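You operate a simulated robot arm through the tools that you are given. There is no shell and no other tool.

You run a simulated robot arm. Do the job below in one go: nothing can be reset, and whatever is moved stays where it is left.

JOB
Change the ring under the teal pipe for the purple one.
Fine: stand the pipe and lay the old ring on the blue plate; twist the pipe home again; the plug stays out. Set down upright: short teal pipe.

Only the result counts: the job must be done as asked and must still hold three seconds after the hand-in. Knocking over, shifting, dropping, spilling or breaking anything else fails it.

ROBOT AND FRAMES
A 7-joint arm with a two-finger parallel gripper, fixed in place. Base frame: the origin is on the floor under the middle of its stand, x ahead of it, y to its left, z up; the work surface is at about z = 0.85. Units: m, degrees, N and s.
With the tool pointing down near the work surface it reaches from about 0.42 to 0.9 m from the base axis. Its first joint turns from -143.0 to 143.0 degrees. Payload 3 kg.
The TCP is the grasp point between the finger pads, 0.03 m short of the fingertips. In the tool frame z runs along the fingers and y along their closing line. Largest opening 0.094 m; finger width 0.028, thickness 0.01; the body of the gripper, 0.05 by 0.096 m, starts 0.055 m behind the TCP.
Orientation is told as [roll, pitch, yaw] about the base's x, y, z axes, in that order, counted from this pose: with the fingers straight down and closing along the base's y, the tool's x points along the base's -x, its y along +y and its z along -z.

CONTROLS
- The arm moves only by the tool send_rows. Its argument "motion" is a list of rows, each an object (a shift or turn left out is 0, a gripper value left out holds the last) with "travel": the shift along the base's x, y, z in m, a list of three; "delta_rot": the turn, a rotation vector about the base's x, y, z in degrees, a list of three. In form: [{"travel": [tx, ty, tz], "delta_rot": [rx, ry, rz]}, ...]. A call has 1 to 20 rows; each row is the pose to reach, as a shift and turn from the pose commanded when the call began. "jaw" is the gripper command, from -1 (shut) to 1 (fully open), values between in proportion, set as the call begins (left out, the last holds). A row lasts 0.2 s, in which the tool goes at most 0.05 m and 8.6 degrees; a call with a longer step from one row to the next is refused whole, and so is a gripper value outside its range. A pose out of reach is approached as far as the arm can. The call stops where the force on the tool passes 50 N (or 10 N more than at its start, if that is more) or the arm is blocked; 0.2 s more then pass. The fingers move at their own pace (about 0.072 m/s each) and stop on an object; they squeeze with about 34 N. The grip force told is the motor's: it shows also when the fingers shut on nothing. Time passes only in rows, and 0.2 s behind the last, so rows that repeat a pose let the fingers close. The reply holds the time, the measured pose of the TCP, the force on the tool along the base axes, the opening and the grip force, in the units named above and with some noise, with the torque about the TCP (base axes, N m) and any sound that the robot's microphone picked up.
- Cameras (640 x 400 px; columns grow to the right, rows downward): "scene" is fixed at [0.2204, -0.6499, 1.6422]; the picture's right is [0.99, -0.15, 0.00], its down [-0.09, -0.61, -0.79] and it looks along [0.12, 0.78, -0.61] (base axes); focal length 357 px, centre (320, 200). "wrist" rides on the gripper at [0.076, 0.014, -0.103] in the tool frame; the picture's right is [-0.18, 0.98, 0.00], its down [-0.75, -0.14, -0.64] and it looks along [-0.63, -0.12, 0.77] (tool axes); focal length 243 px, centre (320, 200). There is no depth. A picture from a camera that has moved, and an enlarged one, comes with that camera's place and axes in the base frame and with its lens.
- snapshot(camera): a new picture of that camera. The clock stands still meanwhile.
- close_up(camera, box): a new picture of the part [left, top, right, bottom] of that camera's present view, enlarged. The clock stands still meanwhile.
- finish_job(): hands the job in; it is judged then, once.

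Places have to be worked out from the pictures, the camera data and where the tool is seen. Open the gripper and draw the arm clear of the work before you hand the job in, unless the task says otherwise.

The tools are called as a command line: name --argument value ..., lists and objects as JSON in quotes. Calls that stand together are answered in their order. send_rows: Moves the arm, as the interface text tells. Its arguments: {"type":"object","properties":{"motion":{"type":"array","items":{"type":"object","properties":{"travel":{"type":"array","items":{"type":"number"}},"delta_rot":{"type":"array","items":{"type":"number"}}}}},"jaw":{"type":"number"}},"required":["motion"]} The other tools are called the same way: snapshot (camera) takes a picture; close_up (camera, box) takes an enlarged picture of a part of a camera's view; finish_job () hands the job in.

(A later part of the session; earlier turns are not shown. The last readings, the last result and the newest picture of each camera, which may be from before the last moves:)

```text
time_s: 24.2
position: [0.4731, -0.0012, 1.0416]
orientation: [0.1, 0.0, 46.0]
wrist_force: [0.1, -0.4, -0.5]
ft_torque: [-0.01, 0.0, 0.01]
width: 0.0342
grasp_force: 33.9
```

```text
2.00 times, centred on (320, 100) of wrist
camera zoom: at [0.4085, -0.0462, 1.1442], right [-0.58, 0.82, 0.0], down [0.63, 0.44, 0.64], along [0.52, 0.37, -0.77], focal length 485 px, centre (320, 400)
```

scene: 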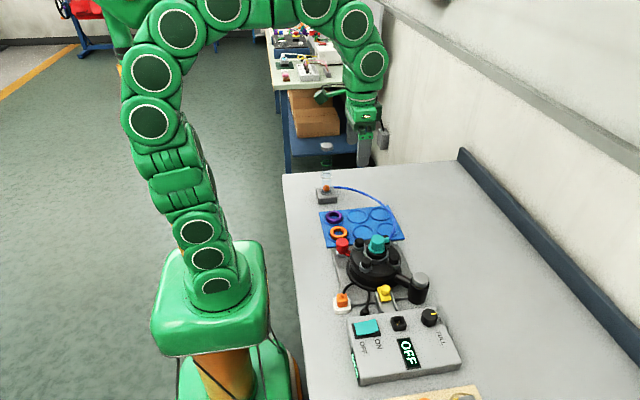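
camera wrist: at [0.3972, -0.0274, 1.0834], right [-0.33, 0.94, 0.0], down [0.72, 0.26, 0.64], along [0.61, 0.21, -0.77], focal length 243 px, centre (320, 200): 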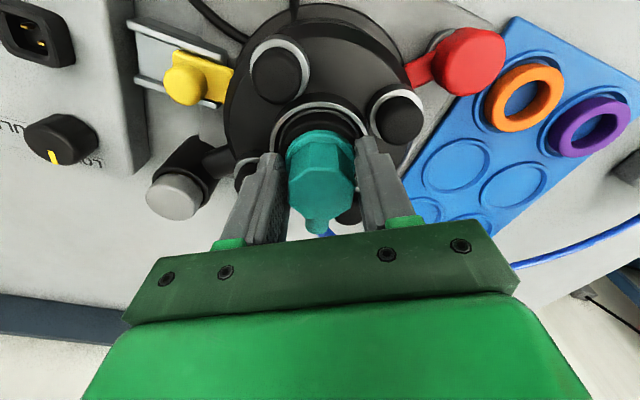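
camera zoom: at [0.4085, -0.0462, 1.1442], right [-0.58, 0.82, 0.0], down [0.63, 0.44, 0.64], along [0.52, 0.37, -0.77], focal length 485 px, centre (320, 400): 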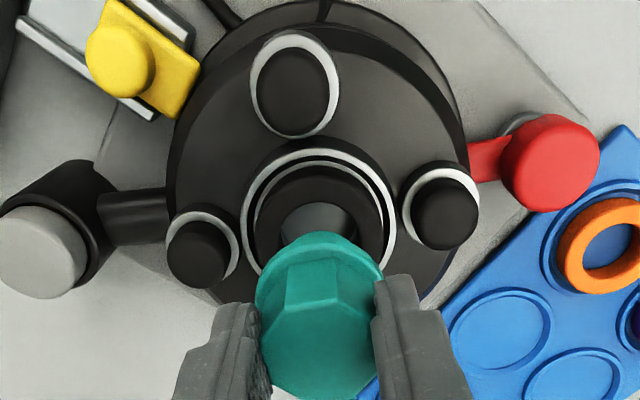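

The black ring stays in the collar with an open hole, and the stub carries only a painted yellow band. I raise the pipe clear to about z = 1.13 and look at its full length.

send_rows --motion '[{"travel": [0, 0, 0.03]}, {"travel": [0, 0, 0.06]}, {"travel": [0, 0, 0.09]}, {"travel": [0, 0, 0.09]}]'

close_up --camera "scene" --box '[320, 160, 448, 240]'

snapshot --camera "wrist"

close_up --camera "scene" --box '[340, 225, 420, 275]'

```text
time_s: 25.2
position: [0.4728, 0.0006, 1.1317]
orientation: [0.0, 0.0, 46.0]
wrist_force: [-0.4, 0.0, -0.5]
ft_torque: [0.0, 0.02, 0.02]
width: 0.0338
grasp_force: 33.7
```

```text
5.00 times, centred on (384, 200) of scene
camera zoom: at [0.2204, -0.6499, 1.6422], right [0.99, -0.15, 0.0], down [-0.09, -0.61, -0.79], along [0.12, 0.78, -0.61], focal length 1785 px, centre (0, 200)
```

zoom: 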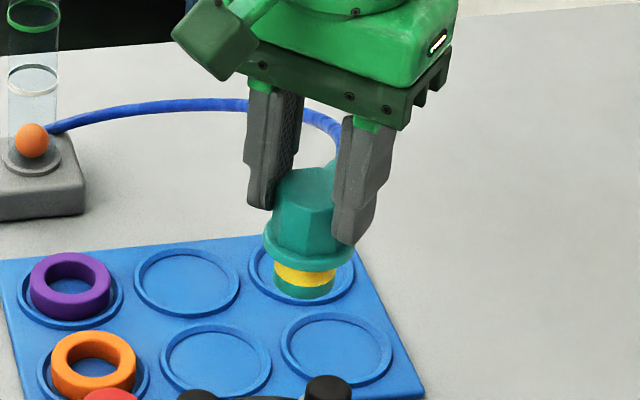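

```text
taken
camera wrist: at [0.4079, -0.0456, 1.2353], right [-0.58, 0.82, 0.0], down [0.63, 0.44, 0.64], along [0.52, 0.37, -0.77], focal length 243 px, centre (320, 200)
```

wrist: 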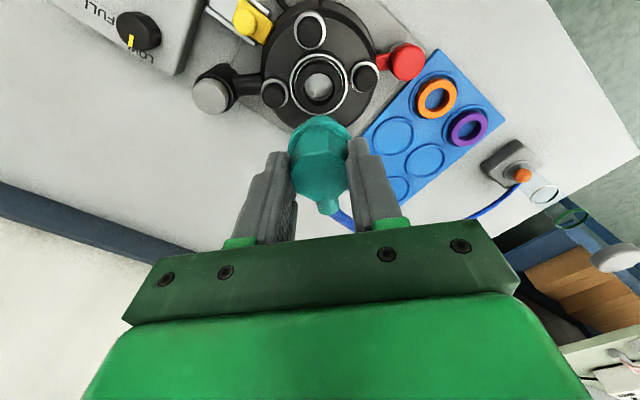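

```text
8.00 times, centred on (380, 250) of scene
camera zoom: at [0.2204, -0.6499, 1.6422], right [0.99, -0.15, 0.0], down [-0.09, -0.61, -0.79], along [0.12, 0.78, -0.61], focal length 2857 px, centre (-160, -200)
```

zoom: 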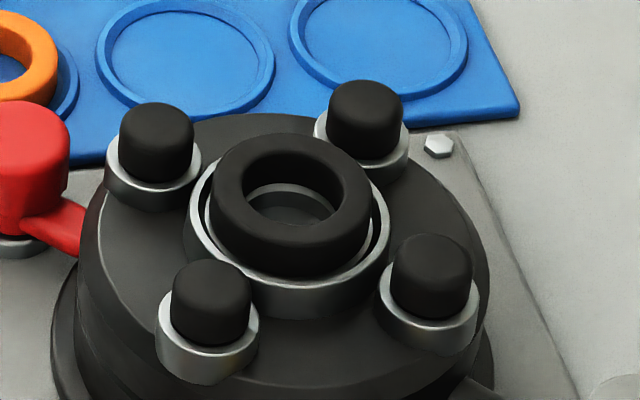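

The pipe is about 60 mm long with its bottom roughly 67 mm below the TCP, and the black old ring lies in the collar. I carry the pipe to the far-right pocket of the plate at about (0.559, 0.242), keeping the same angle, and come down to just above.

send_rows --motion '[{"travel": [0.015, 0.04, 0]}, {"travel": [0.03, 0.08, 0]}, {"travel": [0.045, 0.12, 0]}, {"travel": [0.06, 0.16, 0]}, {"travel": [0.075, 0.2, 0]}, {"travel": [0.0875, 0.2425, 0]}, {"travel": [0.0875, 0.2425, -0.04]}, {"travel": [0.0875, 0.2425, -0.08]}, {"travel": [0.0875, 0.2425, -0.12]}, {"travel": [0.0875, 0.2425, -0.16]}, {"travel": [0.0875, 0.2425, -0.18]}, {"travel": [0.0875, 0.2425, -0.18]}]'

close_up --camera "scene" --box '[310, 170, 438, 250]'

snapshot --camera "wrist"

```text
time_s: 27.8
position: [0.5591, 0.2427, 0.9507]
orientation: [0.0, 0.0, 46.1]
wrist_force: [-0.4, -0.7, -0.7]
ft_torque: [-0.04, 0.02, 0.01]
width: 0.034
grasp_force: 33.3
```

```text
5.00 times, centred on (374, 210) of scene
camera zoom: at [0.2204, -0.6499, 1.6422], right [0.99, -0.15, 0.0], down [-0.09, -0.61, -0.79], along [0.12, 0.78, -0.61], focal length 1785 px, centre (50, 150)
```

zoom: 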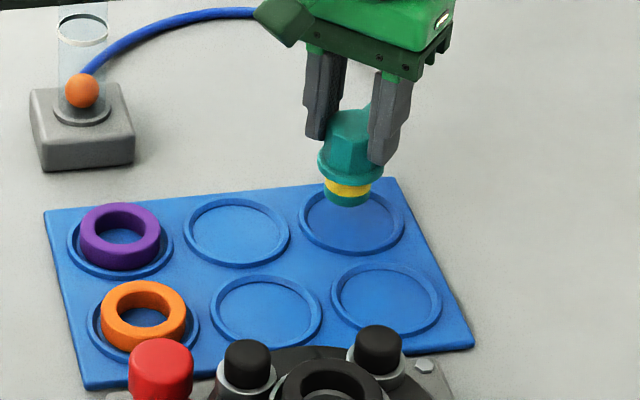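

```text
taken
camera wrist: at [0.4941, 0.1962, 1.0541], right [-0.58, 0.82, 0.0], down [0.62, 0.44, 0.64], along [0.52, 0.37, -0.77], focal length 243 px, centre (320, 200)
```

wrist: 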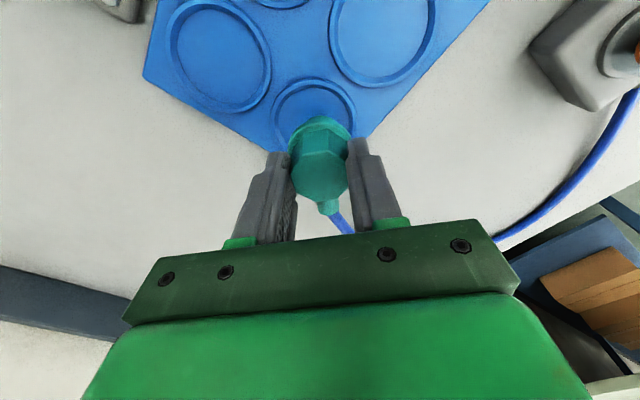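

The pipe hangs above its pocket, upright. I lower in small steps toward the expected contact near TCP z = 0.922.

send_rows --motion '[{"travel": [0, 0, -0.008]}, {"travel": [0, 0, -0.014]}, {"travel": [0, 0, -0.018]}, {"travel": [0, 0, -0.021]}, {"travel": [0, 0, -0.023]}, {"travel": [0, 0, -0.023]}]'

```text
time_s: 29.2
position: [0.5597, 0.2423, 0.9289]
orientation: [-0.1, -0.1, 46.0]
wrist_force: [2.5, 5.4, 26.5]
ft_torque: [0.46, -0.28, 0.01]
width: 0.034
grasp_force: 34.4
```

Contact: 26 N upward at TCP z = 0.929. I look to be sure the stub stands flat inside the pocket before opening.

close_up --camera "scene" --box '[350, 185, 414, 225]'

close_up --camera "wrist" --box '[240, 70, 400, 220]'

```text
10.00 times, centred on (382, 205) of scene
camera zoom: at [0.2204, -0.6499, 1.6422], right [0.99, -0.15, 0.0], down [-0.09, -0.61, -0.79], along [0.12, 0.78, -0.61], focal length 3571 px, centre (-300, 150)
```

zoom: 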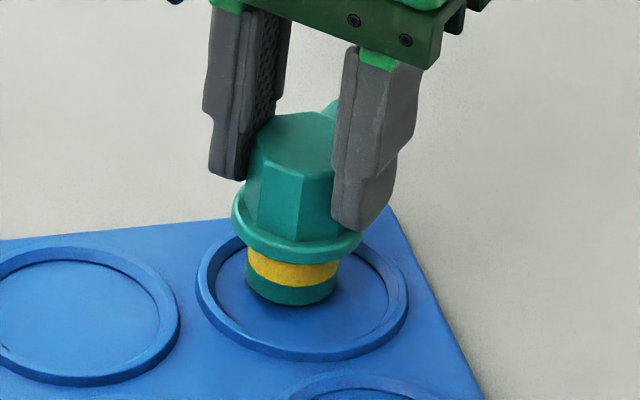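

```text
2.67 times, centred on (320, 145) of wrist
camera zoom: at [0.4954, 0.197, 1.0322], right [-0.58, 0.82, 0.0], down [0.62, 0.44, 0.64], along [0.53, 0.37, -0.76], focal length 647 px, centre (320, 347)
```

zoom: 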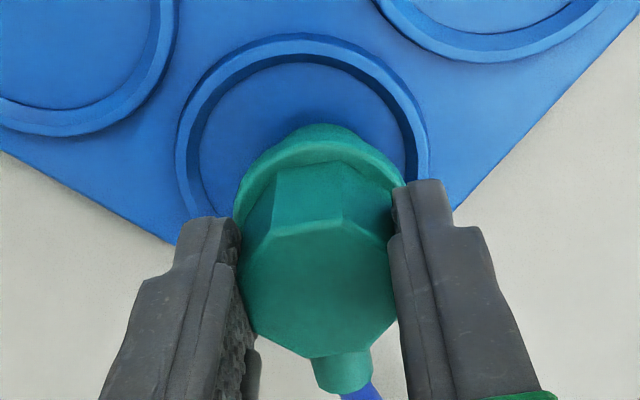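

The stub stands flat inside the pocket. I ease off 1 mm, open the jaws, then rise straight up.

send_rows --motion '[{"travel": [0, 0, 0.0005]}, {"travel": [0, 0, 0.001]}, {"travel": [0, 0, 0.001]}]'

send_rows --motion '[{"travel": [0, 0, 0]}, {"travel": [0, 0, 0]}, {"travel": [0, 0, 0]}, {"travel": [0, 0, 0]}]' --jaw 0.4

close_up --camera "scene" --box '[350, 185, 414, 225]'

```text
time_s: 30.0
position: [0.5591, 0.2416, 0.9298]
orientation: [-0.1, 0.0, 46.0]
wrist_force: [3.3, 1.9, 12.4]
ft_torque: [0.15, -0.28, -0.06]
width: 0.0338
grasp_force: 33.8
```

```text
time_s: 31.0
position: [0.5586, 0.2417, 0.9296]
orientation: [0.0, 0.1, 46.0]
wrist_force: [-1.1, 0.5, 0.4]
ft_torque: [-0.04, -0.01, -0.02]
width: 0.066
grasp_force: 0.0
```

```text
10.00 times, centred on (382, 205) of scene
camera zoom: at [0.2204, -0.6499, 1.6422], right [0.99, -0.15, 0.0], down [-0.09, -0.61, -0.79], along [0.12, 0.78, -0.61], focal length 3571 px, centre (-300, 150)
```

zoom: 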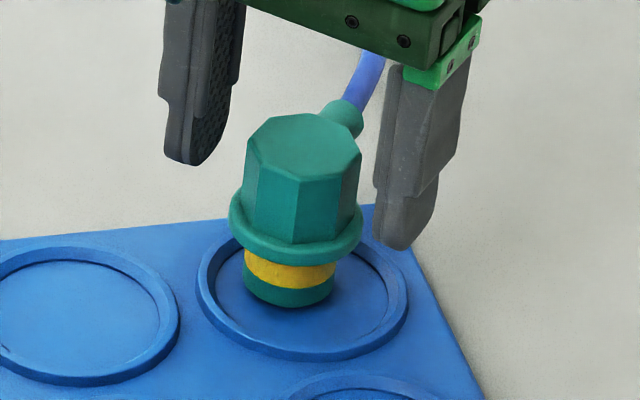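

The pipe stands on its own. Before rising I check where the hose runs relative to the gripper.

snapshot --camera "wrist"

close_up --camera "scene" --box '[300, 100, 460, 220]'

```text
taken
camera wrist: at [0.4946, 0.1965, 1.0326], right [-0.58, 0.82, 0.0], down [0.63, 0.44, 0.64], along [0.52, 0.37, -0.77], focal length 243 px, centre (320, 200)
```

wrist: 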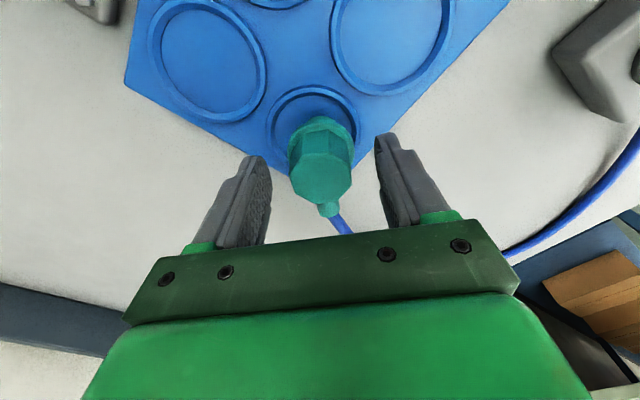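

```text
3.33 times, centred on (380, 160) of scene
camera zoom: at [0.2204, -0.6499, 1.6422], right [0.99, -0.15, 0.0], down [-0.09, -0.61, -0.79], along [0.12, 0.78, -0.61], focal length 1190 px, centre (120, 333)
```

zoom: 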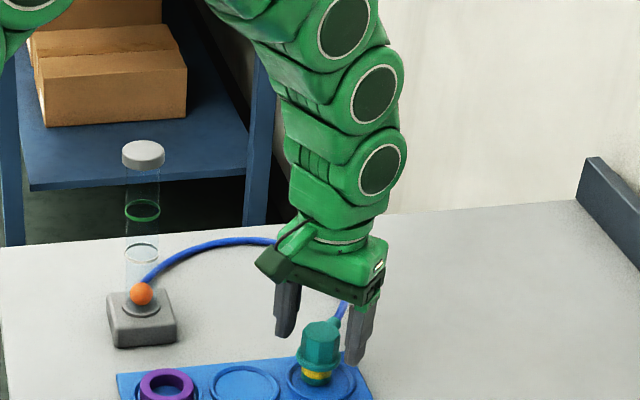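

The hose arcs behind the gripper, away from my path. I rise straight up 0.13 m, then go back over the machine while turning to yaw 0, with the jaws opened.

send_rows --motion '[{"travel": [0, 0, 0.02]}, {"travel": [0, 0, 0.04]}, {"travel": [0, 0, 0.07]}, {"travel": [0, 0, 0.1]}, {"travel": [0, 0, 0.13]}]'

close_up --camera "scene" --box '[300, 120, 460, 240]'

```text
time_s: 32.2
position: [0.5589, 0.2433, 1.058]
orientation: [0.0, 0.0, 45.9]
wrist_force: [0.5, 0.2, 0.5]
ft_torque: [0.02, 0.01, 0.0]
width: 0.0655
grasp_force: 0.0
```

```text
3.33 times, centred on (380, 180) of scene
camera zoom: at [0.2204, -0.6499, 1.6422], right [0.99, -0.15, 0.0], down [-0.09, -0.61, -0.79], along [0.12, 0.78, -0.61], focal length 1190 px, centre (120, 267)
```

zoom: 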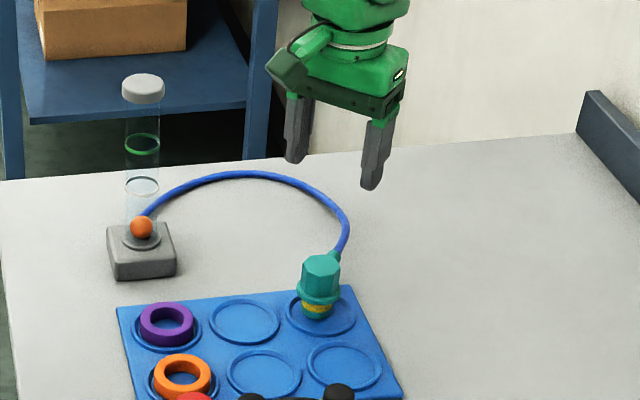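

The pipe stands clear with the hose in a free arc. Now I move back over the machine, turning to yaw 0.

send_rows --motion '[{"travel": [-0.0125, -0.035, 0.02], "delta_rot": [0, 0, -7]}, {"travel": [-0.025, -0.07, 0.03], "delta_rot": [0, 0, -14]}, {"travel": [-0.0375, -0.105, 0.03], "delta_rot": [0, 0, -21]}, {"travel": [-0.05, -0.14, 0.03], "delta_rot": [0, 0, -28]}, {"travel": [-0.0625, -0.175, 0.03], "delta_rot": [0, 0, -35]}, {"travel": [-0.075, -0.21, 0.03], "delta_rot": [0, 0, -42]}, {"travel": [-0.0875, -0.2425, 0.03], "delta_rot": [0, 0, -46]}, {"travel": [-0.0875, -0.2425, 0.03], "delta_rot": [0, 0, -46]}]' --jaw 0.6

close_up --camera "wrist" --box '[220, 0, 420, 150]'

close_up --camera "scene" --box '[350, 235, 406, 270]'

```text
time_s: 34.0
position: [0.4716, -0.0034, 1.089]
orientation: [0.0, 0.0, -0.1]
wrist_force: [-0.3, 0.1, -0.1]
ft_torque: [0.0, 0.01, 0.01]
width: 0.0753
grasp_force: 0.1
```

```text
2.67 times, centred on (320, 75) of wrist
camera zoom: at [0.3944, 0.0107, 1.1923], right [0.18, 0.98, 0.0], down [0.75, -0.14, 0.64], along [0.63, -0.12, -0.77], focal length 647 px, centre (320, 533)
```

zoom: 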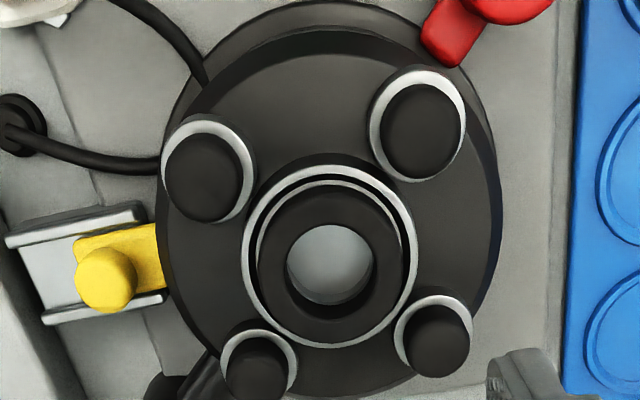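

```text
11.43 times, centred on (378, 252) of scene
camera zoom: at [0.2204, -0.6499, 1.6422], right [0.99, -0.15, 0.0], down [-0.09, -0.61, -0.79], along [0.12, 0.78, -0.61], focal length 4081 px, centre (-343, -400)
```

zoom: 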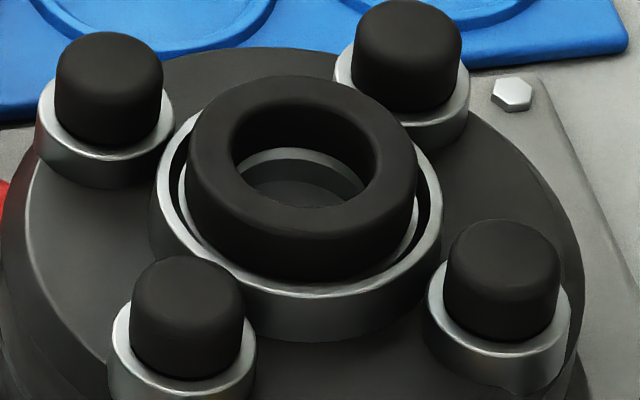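

The black ring is about 53 mm across with its top near z = 0.948, standing about 15 mm above the collar rim (0.931), and the knobs leave a 43 mm gap along y. I correct y by +3 mm and descend to z = 0.985 first.

send_rows --motion '[{"travel": [0.0005, 0.0032, -0.02]}, {"travel": [0.0005, 0.0032, -0.05]}, {"travel": [0.0005, 0.0032, -0.08]}, {"travel": [0.0005, 0.0032, -0.1]}, {"travel": [0.0005, 0.0032, -0.104]}, {"travel": [0.0005, 0.0032, -0.104]}]' --jaw 0.6

close_up --camera "wrist" --box '[200, 30, 440, 230]'

close_up --camera "scene" --box '[340, 220, 420, 270]'

```text
time_s: 35.4
position: [0.4718, 0.0019, 0.9863]
orientation: [0.0, -0.1, 0.0]
wrist_force: [-0.1, 0.9, -0.5]
ft_torque: [-0.02, 0.07, 0.02]
width: 0.0753
grasp_force: 0.0
```

```text
2.00 times, centred on (320, 130) of wrist
camera zoom: at [0.3938, 0.0157, 1.0886], right [0.18, 0.98, 0.0], down [0.75, -0.14, 0.64], along [0.63, -0.12, -0.77], focal length 485 px, centre (320, 340)
```

zoom: 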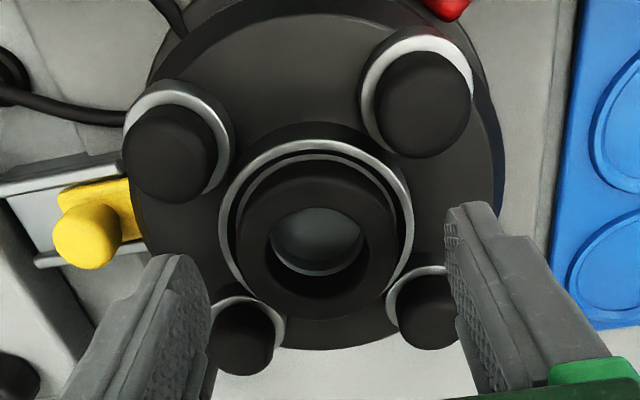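

```text
8.00 times, centred on (380, 245) of scene
camera zoom: at [0.2204, -0.6499, 1.6422], right [0.99, -0.15, 0.0], down [-0.09, -0.61, -0.79], along [0.12, 0.78, -0.61], focal length 2857 px, centre (-160, -160)
```

zoom: 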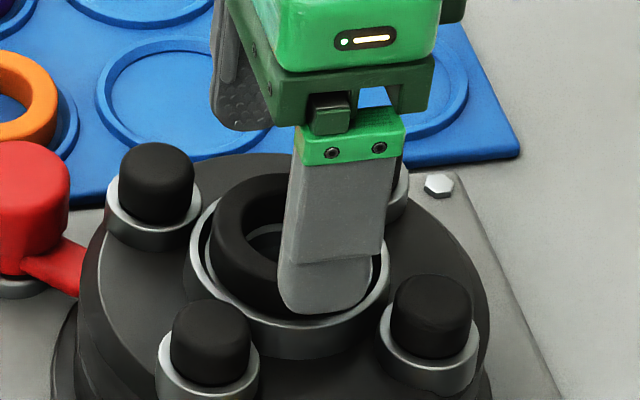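

The TCP is about 2 mm too far in +y, so I shift -2 mm in y and +1 mm in x while descending to z ≈ 0.967, keeping the fingertips just above the collar rim.

send_rows --motion '[{"travel": [0.001, -0.002, -0.005]}, {"travel": [0.001, -0.002, -0.01]}, {"travel": [0.001, -0.002, -0.014]}, {"travel": [0.001, -0.002, -0.017]}, {"travel": [0.001, -0.002, -0.019]}, {"travel": [0.001, -0.002, -0.019]}]' --jaw 0.6

close_up --camera "wrist" --box '[200, 30, 440, 230]'

close_up --camera "scene" --box '[340, 220, 420, 270]'

```text
time_s: 36.8
position: [0.4739, -0.0004, 0.9664]
orientation: [0.0, 0.0, 0.0]
wrist_force: [0.9, 0.1, 0.0]
ft_torque: [0.02, 0.02, -0.02]
width: 0.0754
grasp_force: 0.0
```

```text
2.00 times, centred on (320, 130) of wrist
camera zoom: at [0.3963, 0.0143, 1.0694], right [0.18, 0.98, 0.0], down [0.75, -0.14, 0.64], along [0.63, -0.12, -0.77], focal length 485 px, centre (320, 340)
```

zoom: 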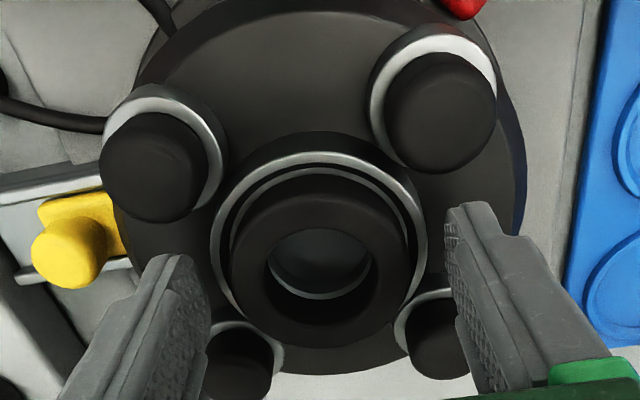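

```text
8.00 times, centred on (380, 245) of scene
camera zoom: at [0.2204, -0.6499, 1.6422], right [0.99, -0.15, 0.0], down [-0.09, -0.61, -0.79], along [0.12, 0.78, -0.61], focal length 2857 px, centre (-160, -160)
```

zoom: 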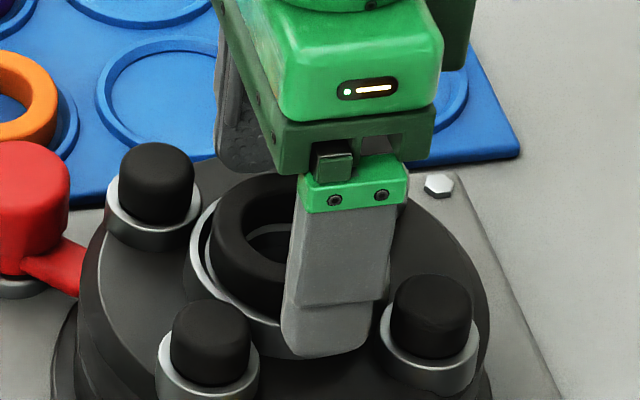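

The ring is centred under the TCP. I close on it.

send_rows --motion '[{"travel": [0, 0, 0]}, {"travel": [0, 0, 0]}, {"travel": [0, 0, 0]}, {"travel": [0, 0, 0]}]' --jaw -1

close_up --camera "wrist" --box '[200, 30, 440, 230]'

```text
time_s: 37.8
position: [0.4731, 0.0021, 0.9658]
orientation: [0.0, 0.1, -0.1]
wrist_force: [0.5, 1.5, 2.8]
ft_torque: [0.06, -0.01, 0.05]
width: 0.0528
grasp_force: 33.8
```

```text
2.00 times, centred on (320, 130) of wrist
camera zoom: at [0.3964, 0.0143, 1.0695], right [0.18, 0.98, 0.0], down [0.75, -0.14, 0.64], along [0.63, -0.12, -0.77], focal length 485 px, centre (320, 340)
```

zoom: 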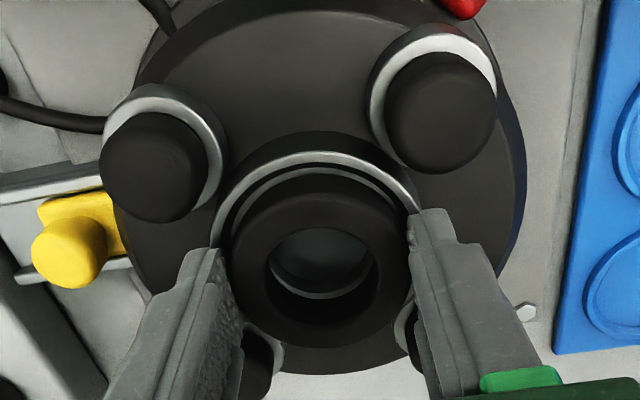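

Gripped at 52.8 mm, which is the ring's diameter. I lift gently and watch the force.

send_rows --motion '[{"travel": [0, 0, 0.003]}, {"travel": [0, 0, 0.006]}, {"travel": [0, 0, 0.01]}, {"travel": [0, 0, 0.015]}, {"travel": [0, 0, 0.015]}]'

close_up --camera "scene" --box '[340, 220, 420, 270]'

close_up --camera "wrist" --box '[200, 30, 440, 230]'

```text
time_s: 39.0
position: [0.4721, 0.0002, 0.9829]
orientation: [0.0, 0.0, 0.1]
wrist_force: [0.3, 0.4, 0.0]
ft_torque: [0.01, 0.03, -0.01]
width: 0.053
grasp_force: 33.8
```

```text
8.00 times, centred on (380, 245) of scene
camera zoom: at [0.2204, -0.6499, 1.6422], right [0.99, -0.15, 0.0], down [-0.09, -0.61, -0.79], along [0.12, 0.78, -0.61], focal length 2857 px, centre (-160, -160)
```

zoom: 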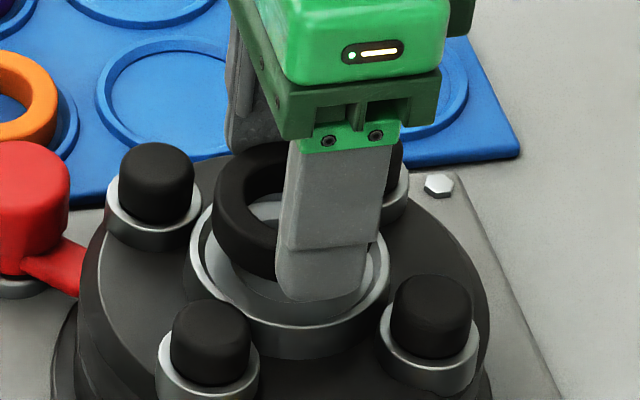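

```text
2.00 times, centred on (320, 130) of wrist
camera zoom: at [0.396, 0.0137, 1.0846], right [0.18, 0.98, 0.0], down [0.75, -0.14, 0.64], along [0.63, -0.12, -0.77], focal length 485 px, centre (320, 340)
```

zoom: 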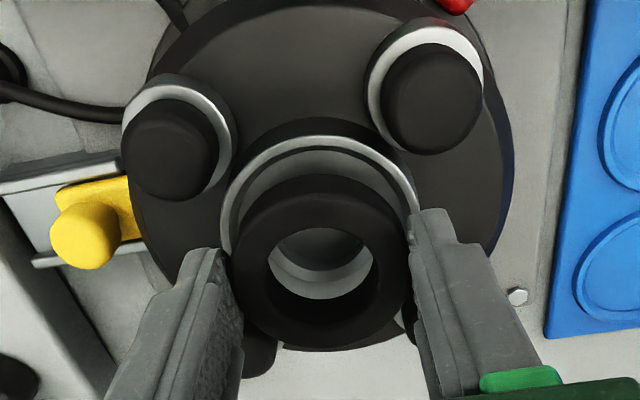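

The old ring came out cleanly, leaving an empty silver seat. I raise it and carry it to the free near-middle pocket at about (0.479, 0.161).

send_rows --motion '[{"travel": [0, 0, 0.03]}, {"travel": [0, 0, 0.06]}, {"travel": [0, 0, 0.08]}, {"travel": [0.002, 0.04, 0.08]}, {"travel": [0.004, 0.08, 0.08]}, {"travel": [0.006, 0.12, 0.08]}, {"travel": [0.007, 0.1615, 0.08]}, {"travel": [0.007, 0.1615, 0.05]}, {"travel": [0.007, 0.1615, 0.02]}, {"travel": [0.007, 0.1615, -0.01]}, {"travel": [0.007, 0.1615, -0.035]}, {"travel": [0.007, 0.1615, -0.035]}]'

snapshot --camera "wrist"

close_up --camera "scene" --box '[310, 190, 438, 270]'

```text
time_s: 41.6
position: [0.4826, 0.1612, 0.9454]
orientation: [-0.1, 0.1, 0.0]
wrist_force: [-0.4, -0.6, -0.3]
ft_torque: [0.02, 0.02, 0.01]
width: 0.0531
grasp_force: 33.8
```

```text
taken
camera wrist: at [0.4049, 0.175, 1.0491], right [0.18, 0.98, 0.0], down [0.75, -0.14, 0.64], along [0.63, -0.12, -0.77], focal length 243 px, centre (320, 200)
```

wrist: 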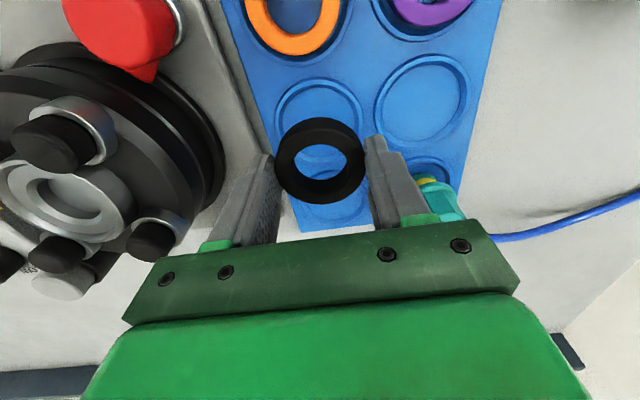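

```text
5.00 times, centred on (374, 230) of scene
camera zoom: at [0.2204, -0.6499, 1.6422], right [0.99, -0.15, 0.0], down [-0.09, -0.61, -0.79], along [0.12, 0.78, -0.61], focal length 1785 px, centre (50, 50)
```

zoom: 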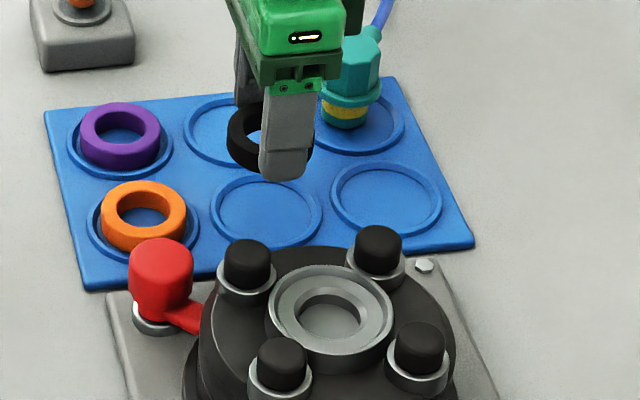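

The old ring hangs over the pocket and the machine's seat is clean. I lower to about 10 mm above the plate and shift -2 mm in x, then check centring in both cameras.

send_rows --motion '[{"travel": [-0.002, 0, -0.01]}, {"travel": [-0.002, 0, -0.02]}, {"travel": [-0.002, 0, -0.03]}, {"travel": [-0.002, 0, -0.036]}, {"travel": [-0.002, 0, -0.036]}]'

close_up --camera "wrist" --box '[220, 50, 420, 230]'

close_up --camera "scene" --box '[330, 200, 410, 250]'

```text
time_s: 42.8
position: [0.4794, 0.1618, 0.911]
orientation: [0.1, -0.1, 0.0]
wrist_force: [-0.6, 0.2, -1.1]
ft_torque: [-0.03, 0.03, 0.02]
width: 0.0528
grasp_force: 33.7
```

```text
2.22 times, centred on (320, 140) of wrist
camera zoom: at [0.4009, 0.1747, 1.0133], right [0.18, 0.98, 0.0], down [0.75, -0.14, 0.64], along [0.63, -0.12, -0.77], focal length 539 px, centre (320, 333)
```

zoom: 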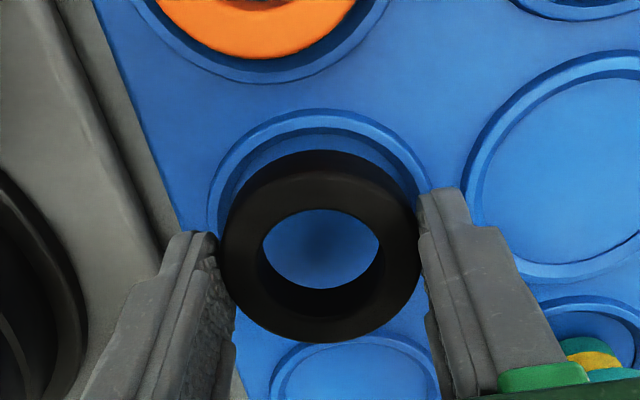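

```text
8.00 times, centred on (370, 225) of scene
camera zoom: at [0.2204, -0.6499, 1.6422], right [0.99, -0.15, 0.0], down [-0.09, -0.61, -0.79], along [0.12, 0.78, -0.61], focal length 2857 px, centre (-80, 0)
```

zoom: 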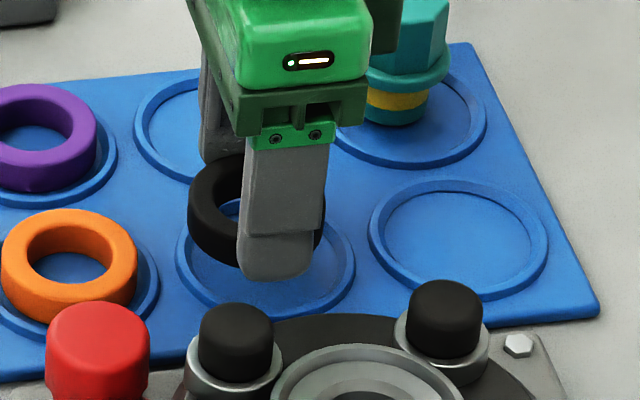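

Comparing both views, the plate rim is lower than I assumed (about z = 0.857), which puts the pocket centre about 6 mm further in +x. I shift +6.5 mm in x and +1 mm in y, then lower slowly until contact.

send_rows --motion '[{"travel": [0.003, 0.001, 0]}, {"travel": [0.0065, 0.001, -0.004]}, {"travel": [0.0065, 0.001, -0.01]}, {"travel": [0.0065, 0.001, -0.014]}, {"travel": [0.0065, 0.001, -0.016]}, {"travel": [0.0065, 0.001, -0.016]}]'

close_up --camera "scene" --box '[330, 200, 410, 250]'

close_up --camera "wrist" --box '[220, 50, 420, 230]'

```text
time_s: 44.2
position: [0.4838, 0.1635, 0.8939]
orientation: [0.0, 0.0, 0.1]
wrist_force: [-0.4, 0.8, 0.4]
ft_torque: [0.0, 0.01, -0.03]
width: 0.0528
grasp_force: 33.6
```

```text
8.00 times, centred on (370, 225) of scene
camera zoom: at [0.2204, -0.6499, 1.6422], right [0.99, -0.15, 0.0], down [-0.09, -0.61, -0.79], along [0.12, 0.78, -0.61], focal length 2857 px, centre (-80, 0)
```

zoom: 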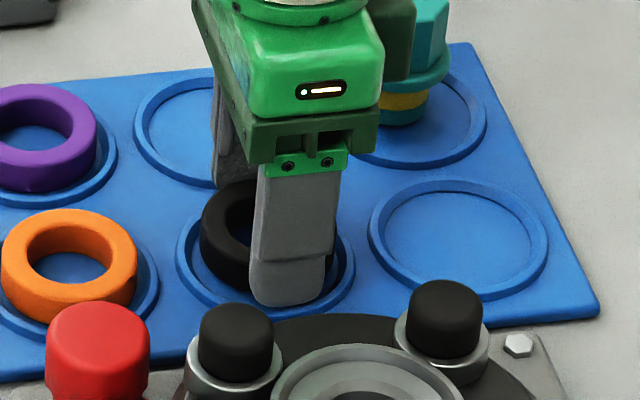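

```text
2.22 times, centred on (320, 140) of wrist
camera zoom: at [0.4073, 0.1765, 0.9976], right [0.18, 0.98, 0.0], down [0.75, -0.14, 0.64], along [0.63, -0.12, -0.77], focal length 539 px, centre (320, 333)
```

zoom: 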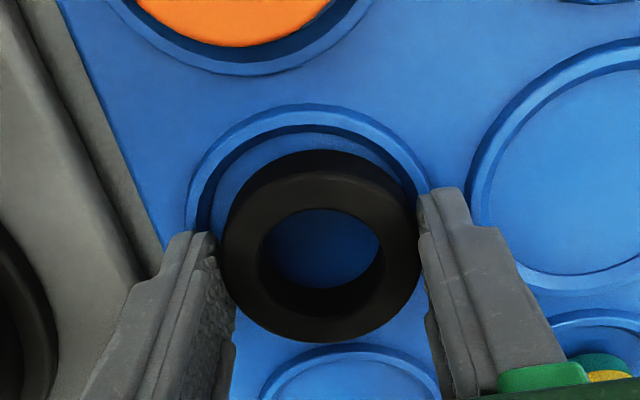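

The ring is centred to about 1 mm. I nudge -1 mm in both and lower further in small steps to contact.

send_rows --motion '[{"travel": [-0.0008, -0.001, -0.0015]}, {"travel": [-0.0008, -0.001, -0.003]}, {"travel": [-0.0008, -0.001, -0.0045]}, {"travel": [-0.0008, -0.001, -0.0045]}]'

```text
time_s: 45.0
position: [0.4847, 0.1629, 0.8922]
orientation: [0.0, -0.1, 0.0]
wrist_force: [-8.3, -0.3, 27.5]
ft_torque: [-0.02, 0.48, -0.05]
width: 0.0529
grasp_force: 34.3
stopped in row 4: the force on the tool passed its limit at 60 N (the readings are from after the stop); the commanded pose is now the measured one
```

Contact with 27 N. I look closely whether the ring lies in the pocket or on its rim.

close_up --camera "scene" --box '[345, 210, 393, 240]'

close_up --camera "wrist" --box '[260, 80, 380, 200]'

```text
13.33 times, centred on (369, 225) of scene
camera zoom: at [0.2204, -0.6499, 1.6422], right [0.99, -0.15, 0.0], down [-0.09, -0.61, -0.79], along [0.12, 0.78, -0.61], focal length 4761 px, centre (-333, -133)
```

zoom: 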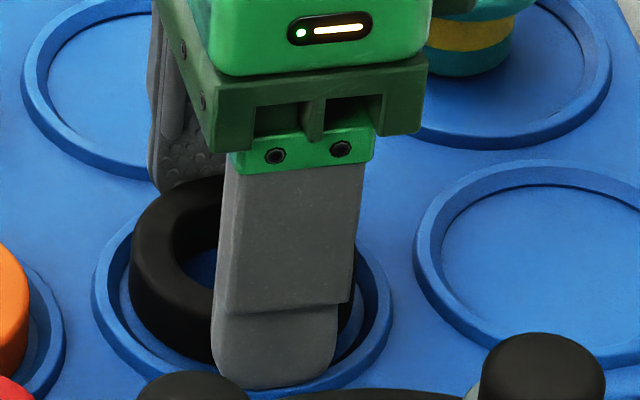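

```text
3.33 times, centred on (320, 140) of wrist
camera zoom: at [0.4061, 0.1756, 0.9948], right [0.18, 0.98, 0.0], down [0.75, -0.14, 0.64], along [0.63, -0.12, -0.77], focal length 809 px, centre (320, 400)
```

zoom: 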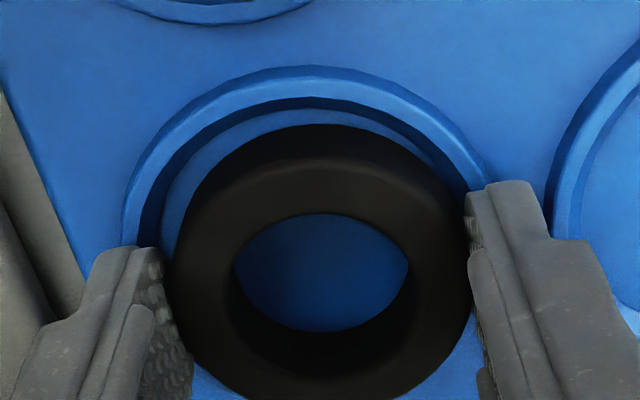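

The ring lies inside its pocket. I ease up half a millimetre and open the jaws.

send_rows --motion '[{"travel": [0, 0, 0.0008]}, {"travel": [0, 0, 0.0008]}]'

send_rows --motion '[{"travel": [0, 0, 0]}, {"travel": [0, 0, 0]}, {"travel": [0, 0, 0]}]' --jaw 0.5

close_up --camera "wrist" --box '[220, 50, 420, 230]'

```text
time_s: 45.6
position: [0.4831, 0.1624, 0.8919]
orientation: [0.1, -0.1, -0.1]
wrist_force: [0.4, -0.5, -0.1]
ft_torque: [0.04, 0.03, 0.0]
width: 0.053
grasp_force: 34.0
```

```text
time_s: 46.4
position: [0.484, 0.1615, 0.8918]
orientation: [0.0, -0.1, 0.0]
wrist_force: [0.4, -0.1, -0.2]
ft_torque: [-0.05, -0.03, 0.0]
width: 0.0705
grasp_force: 0.0
```

```text
2.22 times, centred on (320, 140) of wrist
camera zoom: at [0.4068, 0.1754, 0.9951], right [0.18, 0.98, 0.0], down [0.75, -0.14, 0.64], along [0.63, -0.12, -0.77], focal length 539 px, centre (320, 333)
```

zoom: 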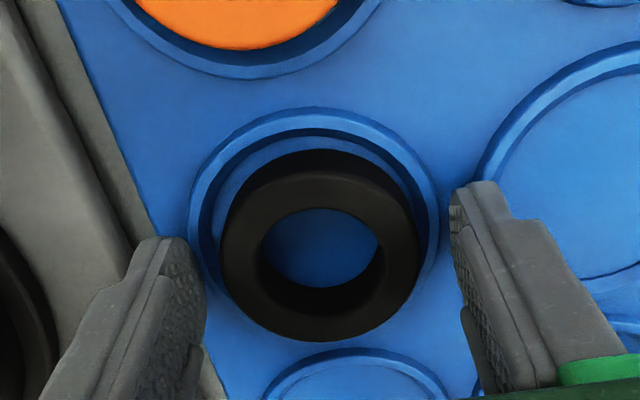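

The old ring lies flat in its pocket. I rise and move above the purple ring near (0.402, 0.240) for a look.

send_rows --motion '[{"travel": [0, 0, 0.02]}, {"travel": [0, 0, 0.05]}, {"travel": [0, 0, 0.09]}, {"travel": [-0.027, 0.026, 0.1]}, {"travel": [-0.054, 0.052, 0.1]}, {"travel": [-0.081, 0.078, 0.1]}, {"travel": [-0.081, 0.078, 0.08]}, {"travel": [-0.081, 0.078, 0.08]}]' --jaw 0.5

snapshot --camera "wrist"

close_up --camera "scene" --box '[310, 190, 438, 270]'

```text
time_s: 48.2
position: [0.4047, 0.2429, 0.9732]
orientation: [0.0, 0.0, 0.0]
wrist_force: [0.1, 0.1, -0.5]
ft_torque: [-0.06, -0.01, -0.05]
width: 0.0704
grasp_force: 0.0
```

```text
taken
camera wrist: at [0.3265, 0.2554, 1.0767], right [0.18, 0.98, 0.0], down [0.75, -0.14, 0.64], along [0.63, -0.12, -0.77], focal length 243 px, centre (320, 200)
```

wrist: 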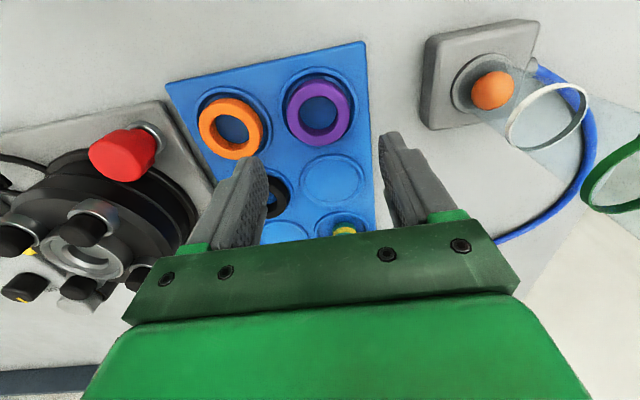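

```text
5.00 times, centred on (374, 230) of scene
camera zoom: at [0.2204, -0.6499, 1.6422], right [0.99, -0.15, 0.0], down [-0.09, -0.61, -0.79], along [0.12, 0.78, -0.61], focal length 1785 px, centre (50, 50)
```

zoom: 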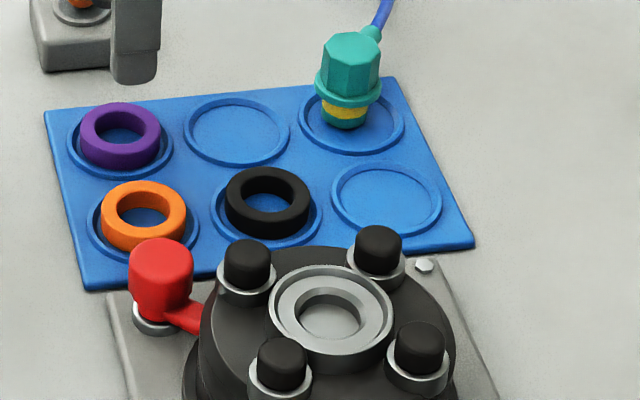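

Everything sits as planned. I zoom on the purple ring to get its centre.

close_up --camera "wrist" --box '[240, 50, 400, 170]'

```text
3.33 times, centred on (320, 110) of wrist
camera zoom: at [0.3265, 0.2554, 1.0767], right [0.18, 0.98, 0.0], down [0.75, -0.14, 0.64], along [0.63, -0.12, -0.77], focal length 809 px, centre (320, 500)
```

zoom: 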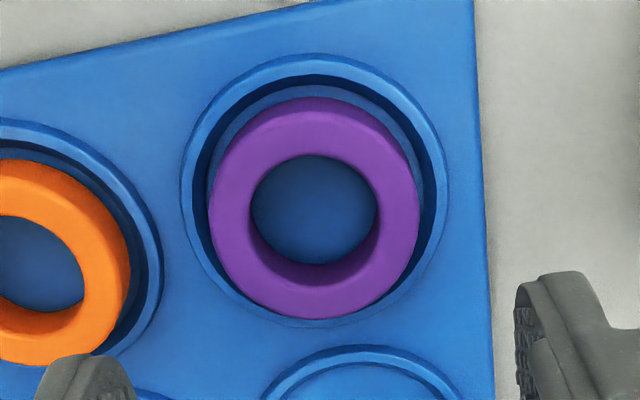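

The purple ring's centre is (0.400, 0.240), so I shift -2 mm in x and -1.5 mm in y. I narrow the jaws to 64 mm to stay clear of the orange ring and descend to 0.912 first.

send_rows --motion '[{"travel": [-0.0023, -0.0015, 0]}, {"travel": [-0.0023, -0.0015, -0.02]}, {"travel": [-0.0023, -0.0015, -0.04]}, {"travel": [-0.0023, -0.0015, -0.055]}, {"travel": [-0.0023, -0.0015, -0.061]}, {"travel": [-0.0023, -0.0015, -0.061]}]' --jaw 0.36

close_up --camera "wrist" --box '[220, 50, 420, 230]'

```text
time_s: 49.6
position: [0.4018, 0.2386, 0.9103]
orientation: [0.0, -0.1, 0.1]
wrist_force: [0.4, -0.1, -0.2]
ft_torque: [0.0, 0.01, 0.0]
width: 0.0639
grasp_force: 0.0
```

```text
2.22 times, centred on (320, 140) of wrist
camera zoom: at [0.3234, 0.2524, 1.0149], right [0.18, 0.98, 0.0], down [0.75, -0.14, 0.64], along [0.63, -0.12, -0.77], focal length 539 px, centre (320, 333)
```

zoom: 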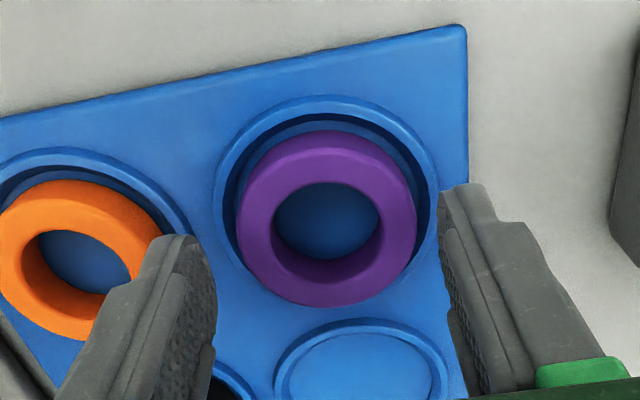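

A small correction of +2 mm in y centres the ring; the near finger clears the orange ring by about 6 mm. I descend to z = 0.893 and close.

send_rows --motion '[{"travel": [-0.0008, 0.002, 0]}, {"travel": [-0.0008, 0.002, -0.006]}, {"travel": [-0.0008, 0.002, -0.012]}, {"travel": [-0.0008, 0.002, -0.016]}, {"travel": [-0.0008, 0.002, -0.019]}, {"travel": [-0.0008, 0.002, -0.019]}]' --jaw 0.36

close_up --camera "wrist" --box '[220, 50, 420, 230]'

close_up --camera "scene" --box '[310, 190, 390, 240]'

```text
time_s: 51.0
position: [0.4001, 0.2413, 0.8935]
orientation: [0.0, -0.1, -0.1]
wrist_force: [0.0, -0.9, -0.4]
ft_torque: [-0.01, 0.01, 0.02]
width: 0.0641
grasp_force: 0.1
```

```text
2.22 times, centred on (320, 140) of wrist
camera zoom: at [0.3227, 0.255, 0.9955], right [0.18, 0.98, 0.0], down [0.75, -0.14, 0.64], along [0.63, -0.12, -0.77], focal length 539 px, centre (320, 333)
```

zoom: 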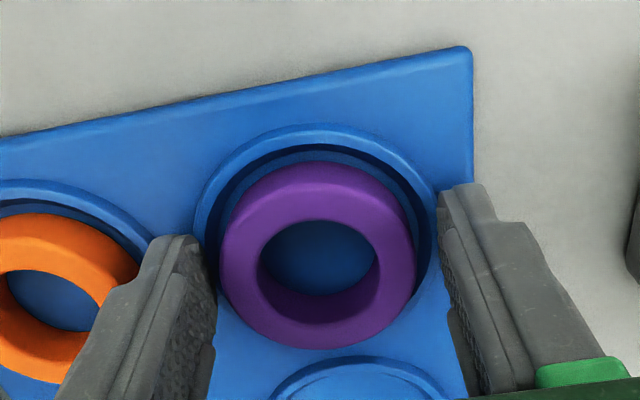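

```text
8.00 times, centred on (350, 215) of scene
camera zoom: at [0.2204, -0.6499, 1.6422], right [0.99, -0.15, 0.0], down [-0.09, -0.61, -0.79], along [0.12, 0.78, -0.61], focal length 2857 px, centre (80, 80)
```

zoom: 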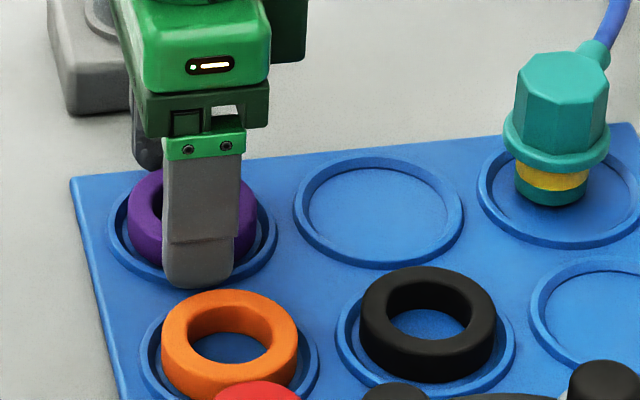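

Laterally centred; the ring is about 2 mm further in +x, so I shift that much and close.

send_rows --motion '[{"travel": [0.002, 0, 0]}, {"travel": [0.002, 0, 0]}]'

send_rows --motion '[{"travel": [0, 0, 0]}, {"travel": [0, 0, 0]}, {"travel": [0, 0, 0]}, {"travel": [0, 0, 0]}]' --jaw -1

close_up --camera "wrist" --box '[220, 50, 420, 230]'

```text
time_s: 51.6
position: [0.4027, 0.2396, 0.8924]
orientation: [0.0, -0.1, 0.0]
wrist_force: [0.1, -0.6, -0.2]
ft_torque: [0.0, -0.01, 0.02]
width: 0.064
grasp_force: 0.1
```

```text
time_s: 52.6
position: [0.4024, 0.2417, 0.8934]
orientation: [0.0, -0.1, 0.0]
wrist_force: [0.9, -0.4, 0.5]
ft_torque: [-0.02, 0.01, 0.0]
width: 0.0527
grasp_force: 33.8
```

```text
2.22 times, centred on (320, 140) of wrist
camera zoom: at [0.3246, 0.2545, 0.9954], right [0.18, 0.98, 0.0], down [0.75, -0.14, 0.64], along [0.63, -0.12, -0.77], focal length 539 px, centre (320, 333)
```

zoom: 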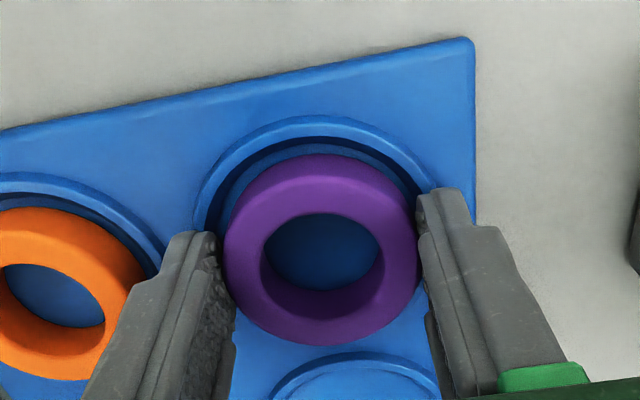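

The purple ring is held at 52.7 mm, just as the black one was. I lift it and carry it over the seat, stopping about 16 mm above the contact height.

send_rows --motion '[{"travel": [0, 0, 0.01]}, {"travel": [0, 0, 0.04]}, {"travel": [0, 0, 0.08]}, {"travel": [0, 0, 0.12]}, {"travel": [0.01, -0.04, 0.14]}, {"travel": [0.024, -0.08, 0.14]}, {"travel": [0.036, -0.12, 0.14]}, {"travel": [0.048, -0.16, 0.14]}, {"travel": [0.06, -0.2, 0.14]}, {"travel": [0.0707, -0.2402, 0.14]}, {"travel": [0.0707, -0.2402, 0.115]}, {"travel": [0.0707, -0.2402, 0.095]}, {"travel": [0.0707, -0.2402, 0.091]}, {"travel": [0.0707, -0.2402, 0.091]}]'

close_up --camera "wrist" --box '[200, 30, 440, 230]'

close_up --camera "scene" --box '[340, 220, 420, 270]'

```text
time_s: 55.6
position: [0.4711, 0.0003, 0.9843]
orientation: [0.0, -0.1, 0.0]
wrist_force: [-0.5, -0.5, -0.2]
ft_torque: [0.0, -0.02, -0.01]
width: 0.0527
grasp_force: 34.2
```

```text
2.00 times, centred on (320, 130) of wrist
camera zoom: at [0.3947, 0.0137, 1.0869], right [0.18, 0.98, 0.0], down [0.75, -0.14, 0.64], along [0.63, -0.12, -0.77], focal length 485 px, centre (320, 340)
```

zoom: 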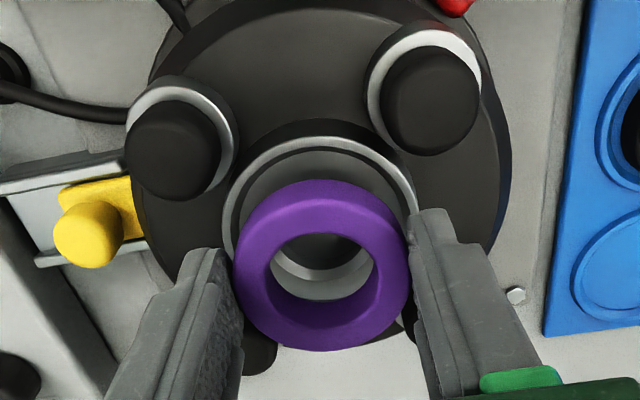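

```text
8.00 times, centred on (380, 245) of scene
camera zoom: at [0.2204, -0.6499, 1.6422], right [0.99, -0.15, 0.0], down [-0.09, -0.61, -0.79], along [0.12, 0.78, -0.61], focal length 2857 px, centre (-160, -160)
```

zoom: 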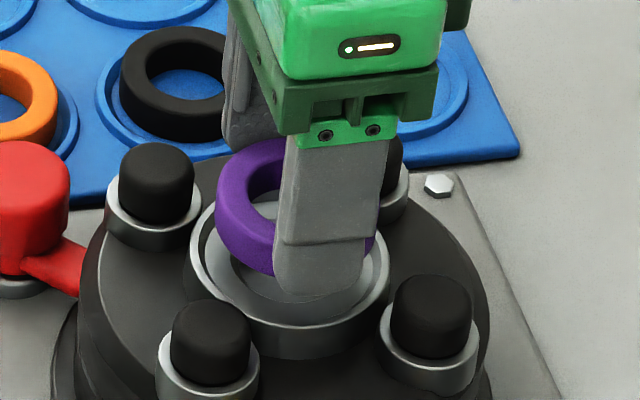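

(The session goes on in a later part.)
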